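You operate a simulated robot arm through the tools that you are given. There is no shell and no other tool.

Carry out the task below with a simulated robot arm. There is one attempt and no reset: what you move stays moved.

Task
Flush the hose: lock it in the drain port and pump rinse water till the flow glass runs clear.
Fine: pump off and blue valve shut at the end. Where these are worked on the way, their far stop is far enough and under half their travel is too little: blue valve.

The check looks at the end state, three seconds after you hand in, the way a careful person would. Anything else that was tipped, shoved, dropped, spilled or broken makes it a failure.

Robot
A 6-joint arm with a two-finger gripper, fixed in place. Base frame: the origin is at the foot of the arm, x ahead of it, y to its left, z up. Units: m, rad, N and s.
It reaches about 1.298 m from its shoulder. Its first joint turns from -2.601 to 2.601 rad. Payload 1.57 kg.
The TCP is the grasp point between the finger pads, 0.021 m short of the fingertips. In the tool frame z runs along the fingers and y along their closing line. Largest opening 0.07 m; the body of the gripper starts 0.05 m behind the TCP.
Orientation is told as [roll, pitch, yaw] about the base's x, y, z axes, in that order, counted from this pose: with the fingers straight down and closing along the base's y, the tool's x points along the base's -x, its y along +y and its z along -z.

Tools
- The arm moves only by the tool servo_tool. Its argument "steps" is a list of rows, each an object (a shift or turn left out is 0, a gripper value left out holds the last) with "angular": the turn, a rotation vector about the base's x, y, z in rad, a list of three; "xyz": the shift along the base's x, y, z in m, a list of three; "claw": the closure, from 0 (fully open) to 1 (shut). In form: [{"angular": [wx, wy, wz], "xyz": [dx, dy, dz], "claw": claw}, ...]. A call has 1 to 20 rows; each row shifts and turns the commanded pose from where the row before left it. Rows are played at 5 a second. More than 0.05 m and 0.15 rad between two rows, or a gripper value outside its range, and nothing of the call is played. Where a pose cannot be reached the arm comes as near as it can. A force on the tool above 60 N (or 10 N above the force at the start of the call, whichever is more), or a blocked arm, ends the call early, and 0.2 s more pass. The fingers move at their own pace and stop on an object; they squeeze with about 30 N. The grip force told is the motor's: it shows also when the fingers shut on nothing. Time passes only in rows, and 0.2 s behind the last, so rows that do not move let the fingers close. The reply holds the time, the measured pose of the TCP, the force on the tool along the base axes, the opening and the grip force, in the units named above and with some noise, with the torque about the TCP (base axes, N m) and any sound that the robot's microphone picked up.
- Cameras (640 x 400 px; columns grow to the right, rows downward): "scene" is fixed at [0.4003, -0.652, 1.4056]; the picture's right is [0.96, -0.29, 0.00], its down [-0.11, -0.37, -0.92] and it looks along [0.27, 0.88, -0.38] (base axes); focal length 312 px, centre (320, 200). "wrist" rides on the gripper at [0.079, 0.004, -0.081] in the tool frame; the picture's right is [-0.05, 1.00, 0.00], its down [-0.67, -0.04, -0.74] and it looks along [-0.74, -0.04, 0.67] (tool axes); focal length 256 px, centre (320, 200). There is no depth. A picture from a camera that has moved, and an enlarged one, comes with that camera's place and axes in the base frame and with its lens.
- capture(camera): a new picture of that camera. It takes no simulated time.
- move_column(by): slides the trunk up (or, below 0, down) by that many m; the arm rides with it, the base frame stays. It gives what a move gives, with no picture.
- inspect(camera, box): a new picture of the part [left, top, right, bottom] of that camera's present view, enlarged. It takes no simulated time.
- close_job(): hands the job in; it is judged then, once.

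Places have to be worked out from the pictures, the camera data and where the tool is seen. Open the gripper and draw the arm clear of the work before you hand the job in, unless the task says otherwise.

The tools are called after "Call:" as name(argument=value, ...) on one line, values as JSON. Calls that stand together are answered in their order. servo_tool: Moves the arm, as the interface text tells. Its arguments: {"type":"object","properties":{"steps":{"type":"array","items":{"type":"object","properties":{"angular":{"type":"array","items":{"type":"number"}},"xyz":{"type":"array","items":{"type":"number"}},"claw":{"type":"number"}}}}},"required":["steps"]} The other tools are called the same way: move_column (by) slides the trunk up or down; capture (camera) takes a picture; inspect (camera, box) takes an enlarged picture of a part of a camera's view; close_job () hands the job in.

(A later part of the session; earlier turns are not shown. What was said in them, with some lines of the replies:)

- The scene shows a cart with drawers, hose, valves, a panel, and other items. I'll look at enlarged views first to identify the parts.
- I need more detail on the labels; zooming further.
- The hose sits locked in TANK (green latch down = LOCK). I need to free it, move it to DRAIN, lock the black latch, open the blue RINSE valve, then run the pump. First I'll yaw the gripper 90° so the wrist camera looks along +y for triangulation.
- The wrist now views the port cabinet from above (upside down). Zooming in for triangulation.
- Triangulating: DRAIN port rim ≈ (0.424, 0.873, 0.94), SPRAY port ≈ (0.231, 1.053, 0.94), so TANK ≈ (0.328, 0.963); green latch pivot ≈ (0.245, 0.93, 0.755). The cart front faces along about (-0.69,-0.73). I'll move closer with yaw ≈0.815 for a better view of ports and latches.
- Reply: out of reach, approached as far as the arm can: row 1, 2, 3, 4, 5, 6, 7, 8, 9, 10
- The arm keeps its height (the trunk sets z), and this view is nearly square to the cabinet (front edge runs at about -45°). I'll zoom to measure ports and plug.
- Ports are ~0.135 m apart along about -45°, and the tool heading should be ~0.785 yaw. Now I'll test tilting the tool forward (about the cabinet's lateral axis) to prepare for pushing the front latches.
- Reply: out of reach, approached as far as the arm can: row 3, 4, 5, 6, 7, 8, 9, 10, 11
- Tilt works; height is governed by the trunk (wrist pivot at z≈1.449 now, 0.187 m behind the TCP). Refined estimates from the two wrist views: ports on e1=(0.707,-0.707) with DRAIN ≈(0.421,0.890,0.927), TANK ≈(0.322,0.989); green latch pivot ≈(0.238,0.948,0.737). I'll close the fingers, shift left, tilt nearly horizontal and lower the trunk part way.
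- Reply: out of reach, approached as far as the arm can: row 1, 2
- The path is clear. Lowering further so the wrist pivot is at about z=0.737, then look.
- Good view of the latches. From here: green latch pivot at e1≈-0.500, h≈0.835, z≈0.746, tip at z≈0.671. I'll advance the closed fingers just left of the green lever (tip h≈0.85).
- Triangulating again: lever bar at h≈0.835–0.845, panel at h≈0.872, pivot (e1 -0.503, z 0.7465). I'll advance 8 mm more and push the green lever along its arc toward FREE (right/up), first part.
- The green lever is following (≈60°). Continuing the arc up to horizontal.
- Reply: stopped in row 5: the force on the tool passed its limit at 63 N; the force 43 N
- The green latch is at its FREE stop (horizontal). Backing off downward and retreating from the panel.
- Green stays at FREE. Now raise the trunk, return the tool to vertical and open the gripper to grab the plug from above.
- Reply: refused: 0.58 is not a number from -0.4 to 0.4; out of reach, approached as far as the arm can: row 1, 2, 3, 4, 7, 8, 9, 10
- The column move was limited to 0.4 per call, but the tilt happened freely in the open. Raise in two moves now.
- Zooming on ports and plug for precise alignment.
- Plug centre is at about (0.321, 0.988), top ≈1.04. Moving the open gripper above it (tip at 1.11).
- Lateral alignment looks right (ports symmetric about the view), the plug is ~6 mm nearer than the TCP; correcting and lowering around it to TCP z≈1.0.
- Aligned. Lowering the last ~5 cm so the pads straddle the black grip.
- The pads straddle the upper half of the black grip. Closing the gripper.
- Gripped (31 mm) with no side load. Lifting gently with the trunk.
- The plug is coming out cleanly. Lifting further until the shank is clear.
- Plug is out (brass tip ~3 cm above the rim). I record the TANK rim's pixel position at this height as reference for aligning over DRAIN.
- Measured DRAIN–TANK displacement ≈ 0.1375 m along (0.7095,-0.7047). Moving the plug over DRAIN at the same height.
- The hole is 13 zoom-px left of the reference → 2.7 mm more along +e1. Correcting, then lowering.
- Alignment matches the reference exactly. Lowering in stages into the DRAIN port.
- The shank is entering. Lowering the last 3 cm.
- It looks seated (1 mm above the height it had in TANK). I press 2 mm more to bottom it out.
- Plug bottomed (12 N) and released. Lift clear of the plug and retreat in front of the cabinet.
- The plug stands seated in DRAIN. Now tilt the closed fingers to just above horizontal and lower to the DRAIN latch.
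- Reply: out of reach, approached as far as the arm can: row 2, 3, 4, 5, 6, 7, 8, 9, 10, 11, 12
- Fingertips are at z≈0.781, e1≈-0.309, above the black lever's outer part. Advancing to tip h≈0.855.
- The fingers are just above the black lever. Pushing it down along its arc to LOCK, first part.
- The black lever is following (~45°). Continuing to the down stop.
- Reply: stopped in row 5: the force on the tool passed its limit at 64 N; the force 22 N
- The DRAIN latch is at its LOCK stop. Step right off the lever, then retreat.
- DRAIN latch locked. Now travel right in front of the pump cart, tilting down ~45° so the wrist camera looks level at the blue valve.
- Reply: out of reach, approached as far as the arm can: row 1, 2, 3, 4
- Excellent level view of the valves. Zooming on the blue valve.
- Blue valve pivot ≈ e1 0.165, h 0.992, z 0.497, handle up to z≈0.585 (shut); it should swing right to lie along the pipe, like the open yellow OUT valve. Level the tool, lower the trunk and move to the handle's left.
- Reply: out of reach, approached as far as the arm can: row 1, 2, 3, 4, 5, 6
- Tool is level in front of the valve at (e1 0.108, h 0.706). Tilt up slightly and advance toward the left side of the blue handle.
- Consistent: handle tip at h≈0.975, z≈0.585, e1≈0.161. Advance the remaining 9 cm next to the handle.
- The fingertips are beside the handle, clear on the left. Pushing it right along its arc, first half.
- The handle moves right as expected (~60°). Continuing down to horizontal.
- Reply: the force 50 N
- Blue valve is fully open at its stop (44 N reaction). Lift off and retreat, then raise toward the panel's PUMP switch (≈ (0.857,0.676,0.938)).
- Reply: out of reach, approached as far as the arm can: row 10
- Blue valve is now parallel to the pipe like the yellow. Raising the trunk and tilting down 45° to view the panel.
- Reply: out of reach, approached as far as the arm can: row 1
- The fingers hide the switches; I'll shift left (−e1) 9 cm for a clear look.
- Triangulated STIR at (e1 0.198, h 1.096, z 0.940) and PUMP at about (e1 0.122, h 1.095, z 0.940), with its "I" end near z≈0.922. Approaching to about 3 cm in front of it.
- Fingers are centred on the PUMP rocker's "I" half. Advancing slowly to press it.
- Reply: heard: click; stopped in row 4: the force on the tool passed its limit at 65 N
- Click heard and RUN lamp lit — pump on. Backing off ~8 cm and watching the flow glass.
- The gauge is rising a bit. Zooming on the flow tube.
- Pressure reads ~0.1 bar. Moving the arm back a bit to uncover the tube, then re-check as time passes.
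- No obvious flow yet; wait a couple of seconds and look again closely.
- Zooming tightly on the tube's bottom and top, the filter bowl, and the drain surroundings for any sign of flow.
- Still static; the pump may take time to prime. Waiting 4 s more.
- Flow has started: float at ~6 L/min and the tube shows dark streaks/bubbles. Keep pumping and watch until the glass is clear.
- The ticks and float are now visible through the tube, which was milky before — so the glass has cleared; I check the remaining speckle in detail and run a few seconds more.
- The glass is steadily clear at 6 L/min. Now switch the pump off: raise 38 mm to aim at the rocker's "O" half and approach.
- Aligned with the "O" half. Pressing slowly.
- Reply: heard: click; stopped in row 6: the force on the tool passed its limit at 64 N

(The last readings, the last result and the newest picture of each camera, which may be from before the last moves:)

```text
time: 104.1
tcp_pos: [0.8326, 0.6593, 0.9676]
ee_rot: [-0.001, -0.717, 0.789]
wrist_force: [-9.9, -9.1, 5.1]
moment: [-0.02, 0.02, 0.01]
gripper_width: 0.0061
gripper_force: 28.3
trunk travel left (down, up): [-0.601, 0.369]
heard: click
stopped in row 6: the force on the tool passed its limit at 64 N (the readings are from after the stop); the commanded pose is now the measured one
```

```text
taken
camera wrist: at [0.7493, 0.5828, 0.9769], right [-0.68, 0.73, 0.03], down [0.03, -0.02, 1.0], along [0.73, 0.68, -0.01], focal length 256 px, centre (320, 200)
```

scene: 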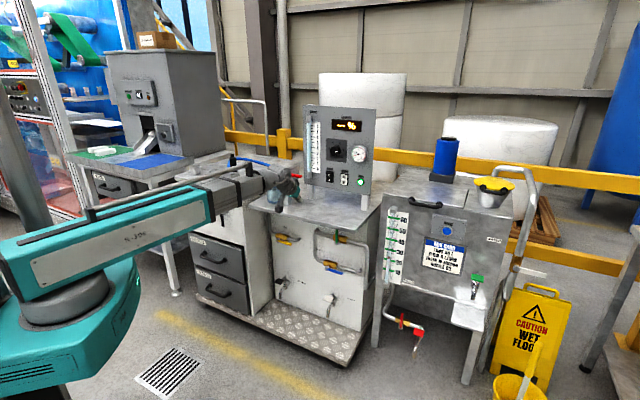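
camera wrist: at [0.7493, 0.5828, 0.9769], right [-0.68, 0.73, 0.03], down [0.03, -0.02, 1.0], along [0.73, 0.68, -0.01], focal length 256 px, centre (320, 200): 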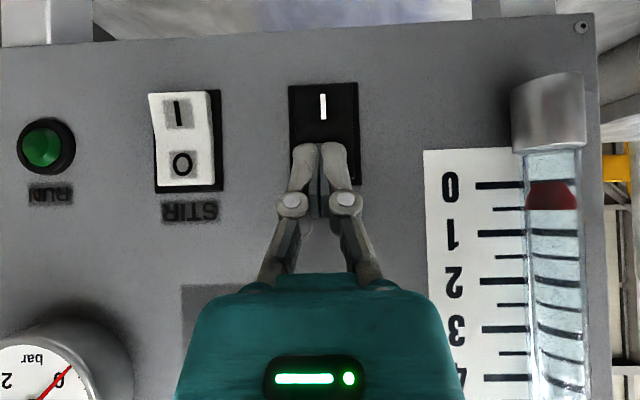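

Pump off (RUN dark, float falling). Retreating, then preparing the tool to close the blue valve from below.

Call:
servo_tool(steps=[{"xyz": [-0.01, -0.01, 0]}, {"xyz": [-0.03, -0.03, 0]}, {"xyz": [-0.03, -0.03, 0]}, {"xyz": [-0.03, -0.03, 0]}, {"xyz": [-0.03, -0.03, 0]}, {"xyz": [-0.03, -0.03, 0]}, {"xyz": [-0.03, -0.03, 0]}, {"xyz": [-0.03, -0.03, 0]}, {"xyz": [-0.03, -0.03, 0]}, {"xyz": [-0.02, -0.02, 0]}, {"xyz": [0.0144, -0.0144, 0.017], "angular": [0.0878, -0.0878, 0]}, {"xyz": [0.0144, -0.0144, 0.0185], "angular": [0.0878, -0.0878, 0]}, {"xyz": [0.0144, -0.0144, 0.02], "angular": [0.0878, -0.0878, 0]}, {"xyz": [0.0144, -0.0144, 0.021], "angular": [0.0878, -0.0878, 0]}, {"xyz": [0.0144, -0.0144, 0.0215], "angular": [0.0878, -0.0878, 0]}, {"xyz": [0, 0, 0]}])

Call:
inspect(camera="scene", box=[295, 100, 380, 200])

Call:
move_column(by=-0.4)

```text
time: 107.5
tcp_pos: [0.6366, 0.3195, 1.063]
ee_rot: [-0.008, -1.342, 0.796]
wrist_force: [0.2, -0.5, 0.0]
moment: [0.03, -0.02, 0.02]
gripper_width: 0.0003
gripper_force: 29.0
trunk travel left (down, up): [-0.601, 0.369]
```

```text
4.00 times, centred on (338, 150) of scene
camera zoom: at [0.4003, -0.652, 1.4056], right [0.96, -0.29, 0.0], down [-0.11, -0.37, -0.92], along [0.27, 0.88, -0.38], focal length 1250 px, centre (250, 400)
```

zoom: 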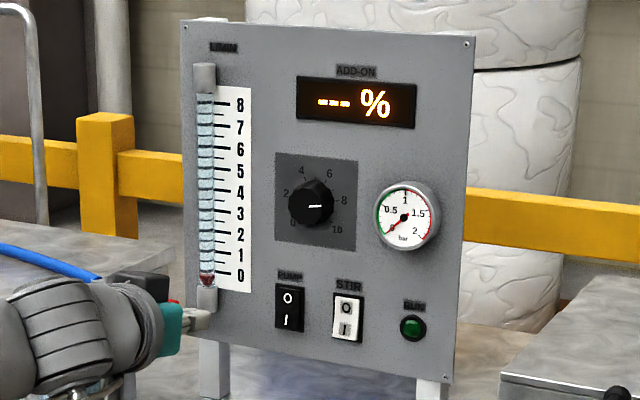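

```text
time: 111.4
tcp_pos: [0.6362, 0.3199, 0.6629]
ee_rot: [-0.01, -1.339, 0.798]
wrist_force: [0.6, 0.2, 0.0]
moment: [-0.01, -0.02, -0.01]
gripper_width: 0.0
gripper_force: 28.9
trunk travel left (down, up): [-0.201, 0.769]
```

Pump is off with clear glass and float at 0. Lowering to wrist z≈0.51 and viewing the blue handle.

Call:
move_column(by=-0.196)

Call:
capture(camera="wrist")

Call:
inspect(camera="scene", box=[260, 220, 380, 310])

```text
time: 113.5
tcp_pos: [0.6366, 0.3192, 0.4666]
ee_rot: [-0.009, -1.339, 0.798]
wrist_force: [0.1, 0.4, 0.1]
moment: [-0.01, 0.0, -0.02]
gripper_width: 0.0
gripper_force: 28.9
trunk travel left (down, up): [-0.005, 0.965]
```

```text
taken
camera wrist: at [0.5649, 0.2544, 0.4088], right [-0.7, 0.71, 0.05], down [-0.38, -0.43, 0.82], along [0.61, 0.55, 0.57], focal length 256 px, centre (320, 200)
```

wrist: 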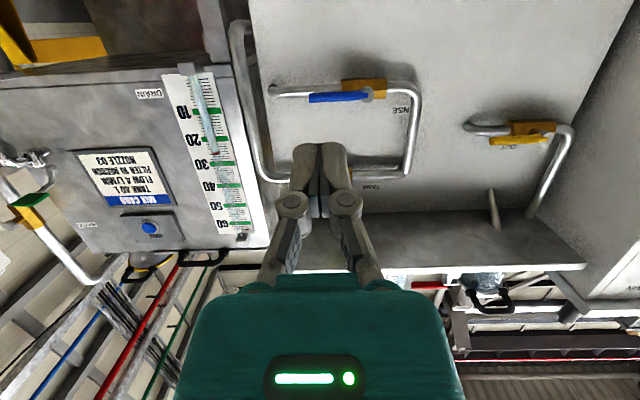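

```text
4.44 times, centred on (320, 265) of scene
camera zoom: at [0.4003, -0.652, 1.4056], right [0.96, -0.29, 0.0], down [-0.11, -0.37, -0.92], along [0.27, 0.88, -0.38], focal length 1388 px, centre (320, -89)
```

zoom: 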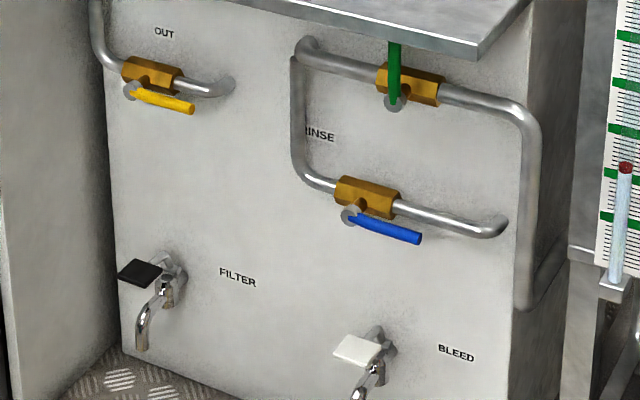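

Handle is at z≈0.50 as expected; my tip at z≈0.462 passes beneath it. Advancing most of the way.

Call:
servo_tool(steps=[{"xyz": [0.0306, 0.0306, 0]}, {"xyz": [0.0306, 0.0306, 0]}, {"xyz": [0.0306, 0.0306, 0]}, {"xyz": [0.0306, 0.0306, 0]}, {"xyz": [0.0306, 0.0306, 0]}, {"xyz": [0, 0, 0]}])

Call:
capture(camera="wrist")

Call:
inspect(camera="scene", box=[280, 230, 370, 290])

```text
time: 114.9
tcp_pos: [0.7908, 0.4735, 0.4665]
ee_rot: [-0.01, -1.338, 0.797]
wrist_force: [-0.2, 0.3, -0.2]
moment: [-0.01, 0.0, 0.01]
gripper_width: 0.0
gripper_force: 29.0
trunk travel left (down, up): [-0.005, 0.965]
```

```text
taken
camera wrist: at [0.7183, 0.4081, 0.4087], right [-0.7, 0.71, 0.05], down [-0.38, -0.43, 0.82], along [0.61, 0.56, 0.57], focal length 256 px, centre (320, 200)
```

wrist: 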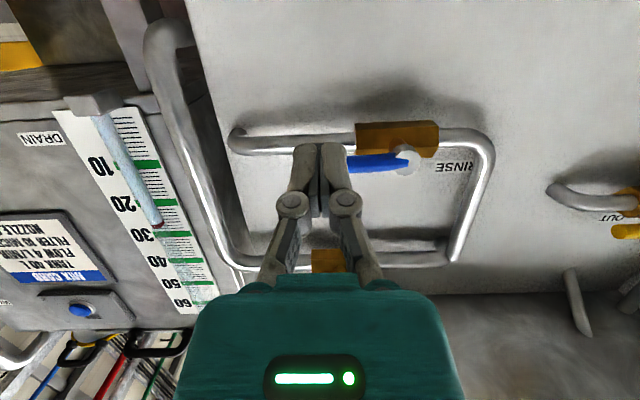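

```text
6.67 times, centred on (325, 260) of scene
camera zoom: at [0.4003, -0.652, 1.4056], right [0.96, -0.29, 0.0], down [-0.11, -0.37, -0.92], along [0.27, 0.88, -0.38], focal length 2083 px, centre (287, -200)
```

zoom: 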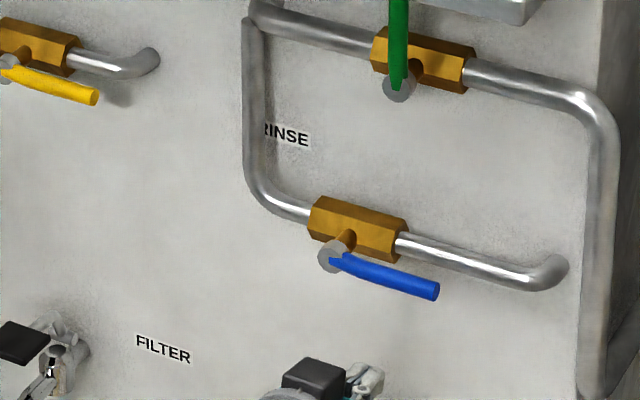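

Clear underneath. Advancing the remaining 8.5 cm.

Call:
servo_tool(steps=[{"xyz": [0.025, 0.025, 0]}, {"xyz": [0.02, 0.02, 0]}, {"xyz": [0.015, 0.015, 0]}, {"xyz": [0, 0, 0]}])

Call:
capture(camera="wrist")

Call:
inspect(camera="scene", box=[280, 230, 370, 290])

```text
time: 115.9
tcp_pos: [0.8495, 0.5332, 0.4668]
ee_rot: [-0.008, -1.339, 0.798]
wrist_force: [-0.5, 0.1, -0.1]
moment: [0.02, 0.01, 0.03]
gripper_width: 0.0
gripper_force: 28.9
trunk travel left (down, up): [-0.005, 0.965]
```

```text
taken
camera wrist: at [0.7785, 0.4676, 0.4087], right [-0.7, 0.71, 0.05], down [-0.38, -0.43, 0.82], along [0.61, 0.55, 0.57], focal length 256 px, centre (320, 200)
```

wrist: 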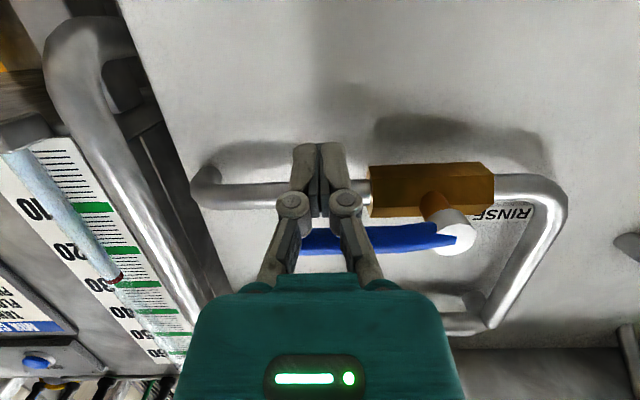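

```text
6.67 times, centred on (325, 260) of scene
camera zoom: at [0.4003, -0.652, 1.4056], right [0.96, -0.29, 0.0], down [-0.11, -0.37, -0.92], along [0.27, 0.88, -0.38], focal length 2083 px, centre (287, -200)
```

zoom: 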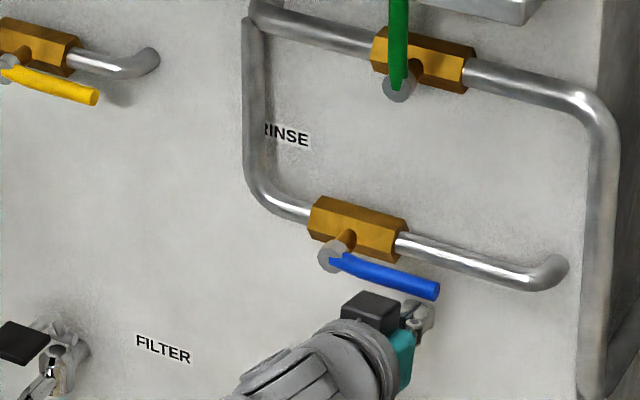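

The closed fingers are under the handle's outer half. Pushing it up along the arc, first half.

Call:
servo_tool(steps=[{"xyz": [0, 0, 0.0158], "angular": [0.0606, -0.0606, 0]}, {"xyz": [0.0018, -0.0018, 0.0149], "angular": [0.0551, -0.0551, 0]}, {"xyz": [-0.0012, 0.0012, 0.015], "angular": [0.0551, -0.0551, 0]}, {"xyz": [-0.0042, 0.0042, 0.0137], "angular": [0.0516, -0.0516, 0]}, {"xyz": [0, 0, 0]}])

Call:
capture(camera="wrist")

Call:
inspect(camera="scene", box=[280, 230, 370, 290])

```text
time: 117.1
tcp_pos: [0.8472, 0.5356, 0.5262]
ee_rot: [-3.107, -1.485, -2.387]
wrist_force: [1.1, -0.8, 0.0]
moment: [-0.02, -0.02, -0.01]
gripper_width: 0.0
gripper_force: 28.7
trunk travel left (down, up): [-0.005, 0.965]
```

```text
taken
camera wrist: at [0.7904, 0.4872, 0.4399], right [-0.71, 0.7, 0.05], down [-0.54, -0.59, 0.6], along [0.45, 0.4, 0.8], focal length 256 px, centre (320, 200)
```

wrist: 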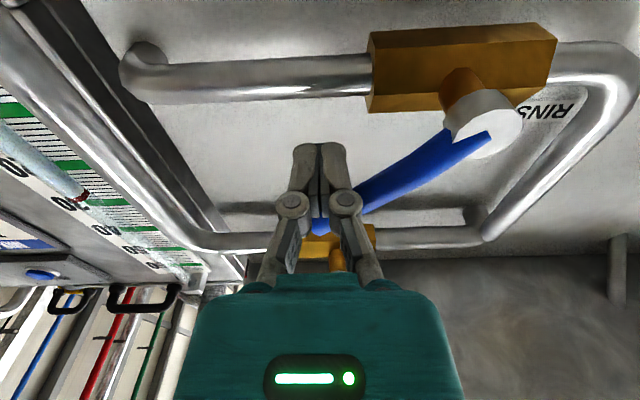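

```text
6.67 times, centred on (325, 260) of scene
camera zoom: at [0.4003, -0.652, 1.4056], right [0.96, -0.29, 0.0], down [-0.11, -0.37, -0.92], along [0.27, 0.88, -0.38], focal length 2083 px, centre (287, -200)
```

zoom: 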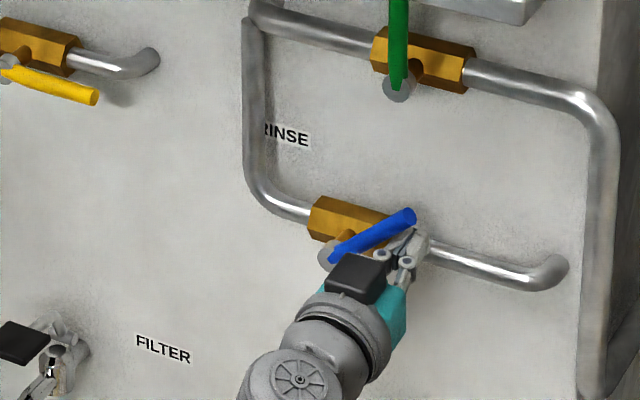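

The handle is about halfway. Continuing up and left to the vertical (shut) stop.

Call:
servo_tool(steps=[{"xyz": [-0.0068, 0.0068, 0.0118], "angular": [0.0453, -0.0453, 0]}, {"xyz": [-0.0091, 0.0091, 0.0093], "angular": [0.0357, -0.0357, 0]}, {"xyz": [-0.0105, 0.0105, 0.0059], "angular": [0.023, -0.023, 0]}, {"xyz": [-0.006, 0.006, 0.0016], "angular": [0.0064, -0.0064, 0]}, {"xyz": [-0.004, 0.004, 0]}, {"xyz": [0, 0, 0]}])

Call:
capture(camera="wrist")

Call:
inspect(camera="scene", box=[280, 230, 370, 290])

```text
time: 118.3
tcp_pos: [0.8178, 0.5642, 0.5517]
ee_rot: [3.12, -1.337, -2.353]
wrist_force: [11.4, -13.3, -1.6]
moment: [0.01, -0.02, 0.02]
gripper_width: 0.0
gripper_force: 28.7
trunk travel left (down, up): [-0.005, 0.965]
stopped in row 6: the force on the tool passed its limit at 67 N (the readings are from after the stop); the commanded pose is now the measured one
```

```text
taken
camera wrist: at [0.7713, 0.5255, 0.457], right [-0.7, 0.71, 0.06], down [-0.6, -0.64, 0.48], along [0.37, 0.3, 0.88], focal length 256 px, centre (320, 200)
```

wrist: 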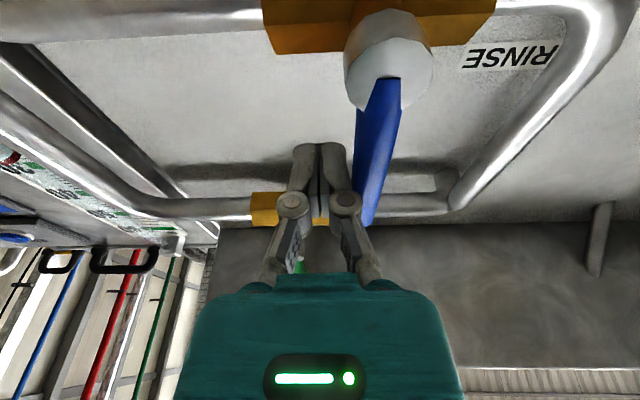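

```text
6.67 times, centred on (325, 260) of scene
camera zoom: at [0.4003, -0.652, 1.4056], right [0.96, -0.29, 0.0], down [-0.11, -0.37, -0.92], along [0.27, 0.88, -0.38], focal length 2083 px, centre (287, -200)
```

zoom: 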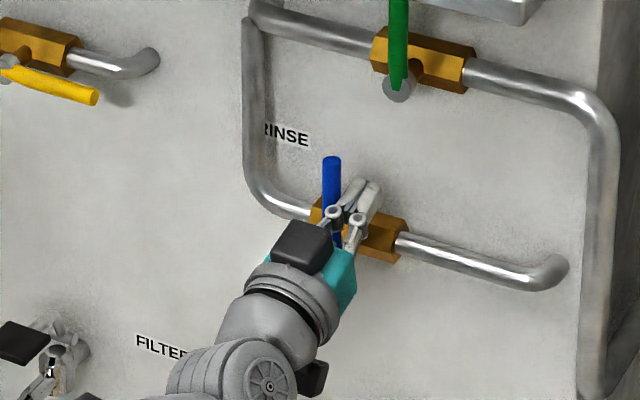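

The valve hit its shut stop (handle vertical). Step right off it, retreat straight back, and check everything.

Call:
servo_tool(steps=[{"xyz": [0.008, -0.008, 0]}, {"xyz": [0.006, -0.006, 0]}, {"xyz": [-0.02, -0.02, 0]}, {"xyz": [-0.03, -0.03, 0]}, {"xyz": [-0.03, -0.03, 0]}, {"xyz": [-0.03, -0.03, 0]}, {"xyz": [-0.03, -0.03, 0]}, {"xyz": [-0.03, -0.03, 0]}, {"xyz": [-0.03, -0.03, 0]}, {"xyz": [-0.02, -0.02, 0]}, {"xyz": [0, 0, 0], "claw": 0}, {"xyz": [0, 0, 0], "claw": 0}, {"xyz": [0, 0, 0]}])

Call:
inspect(camera="scene", box=[260, 220, 380, 310])

Call:
inspect(camera="scene", box=[160, 140, 400, 290])

Call:
capture(camera="scene")

```text
time: 121.1
tcp_pos: [0.6182, 0.3394, 0.553]
ee_rot: [3.133, -1.334, -2.358]
wrist_force: [0.8, 0.4, -0.4]
moment: [0.0, -0.04, -0.01]
gripper_width: 0.0696
gripper_force: 0.1
out of reach, approached as far as the arm can: row 10
trunk travel left (down, up): [-0.005, 0.965]
```

```text
4.44 times, centred on (320, 265) of scene
camera zoom: at [0.4003, -0.652, 1.4056], right [0.96, -0.29, 0.0], down [-0.11, -0.37, -0.92], along [0.27, 0.88, -0.38], focal length 1388 px, centre (320, -89)
```

zoom: 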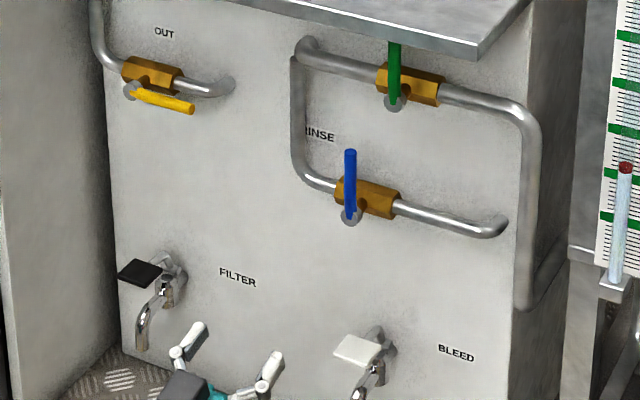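

```text
2.67 times, centred on (280, 215) of scene
camera zoom: at [0.4003, -0.652, 1.4056], right [0.96, -0.29, 0.0], down [-0.11, -0.37, -0.92], along [0.27, 0.88, -0.38], focal length 833 px, centre (427, 160)
```

zoom: 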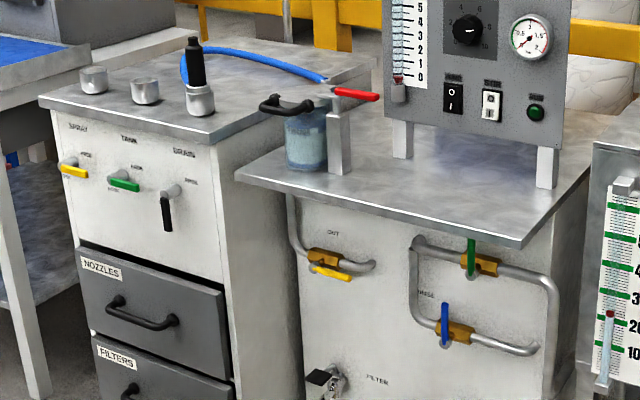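

```text
taken
```

scene: 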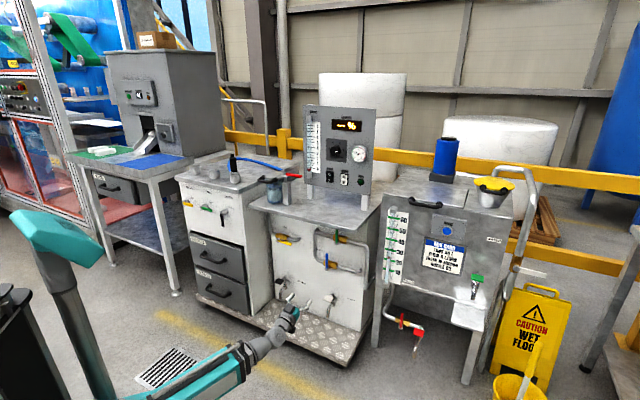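

All is as required: plug locked in DRAIN, glass clear, pump off, blue valve shut, gripper open and arm clear of the work. Handing in.

Call:
close_job()

```text
The job is handed in.
```

The hose is flushed and locked in the DRAIN port, and I've handed the job in; I don't have the check's result.

- **Hose:** I freed the green TANK latch and moved the plug to DRAIN, where it seated fully. I then turned the black DRAIN latch to its LOCK stop. The TANK latch is still at FREE, since that port is now empty.
- **Rinse:** I opened the blue valve to its far stop and switched the pump on at about 87 s. Within about 8 s the flow glass had gone from milky to clear, with the float at about 6 L/min. I ran the pump about 10 s more, and the glass stayed clear.
- **End state:** The pump is off: the RUN lamp is out and the float is at 0. The blue valve is back at its shut stop, with the handle upright as it started. The gripper is open and the arm is about 0.3 m clear of the cart.

In the final scene picture nothing else looked moved, tipped or spilled.
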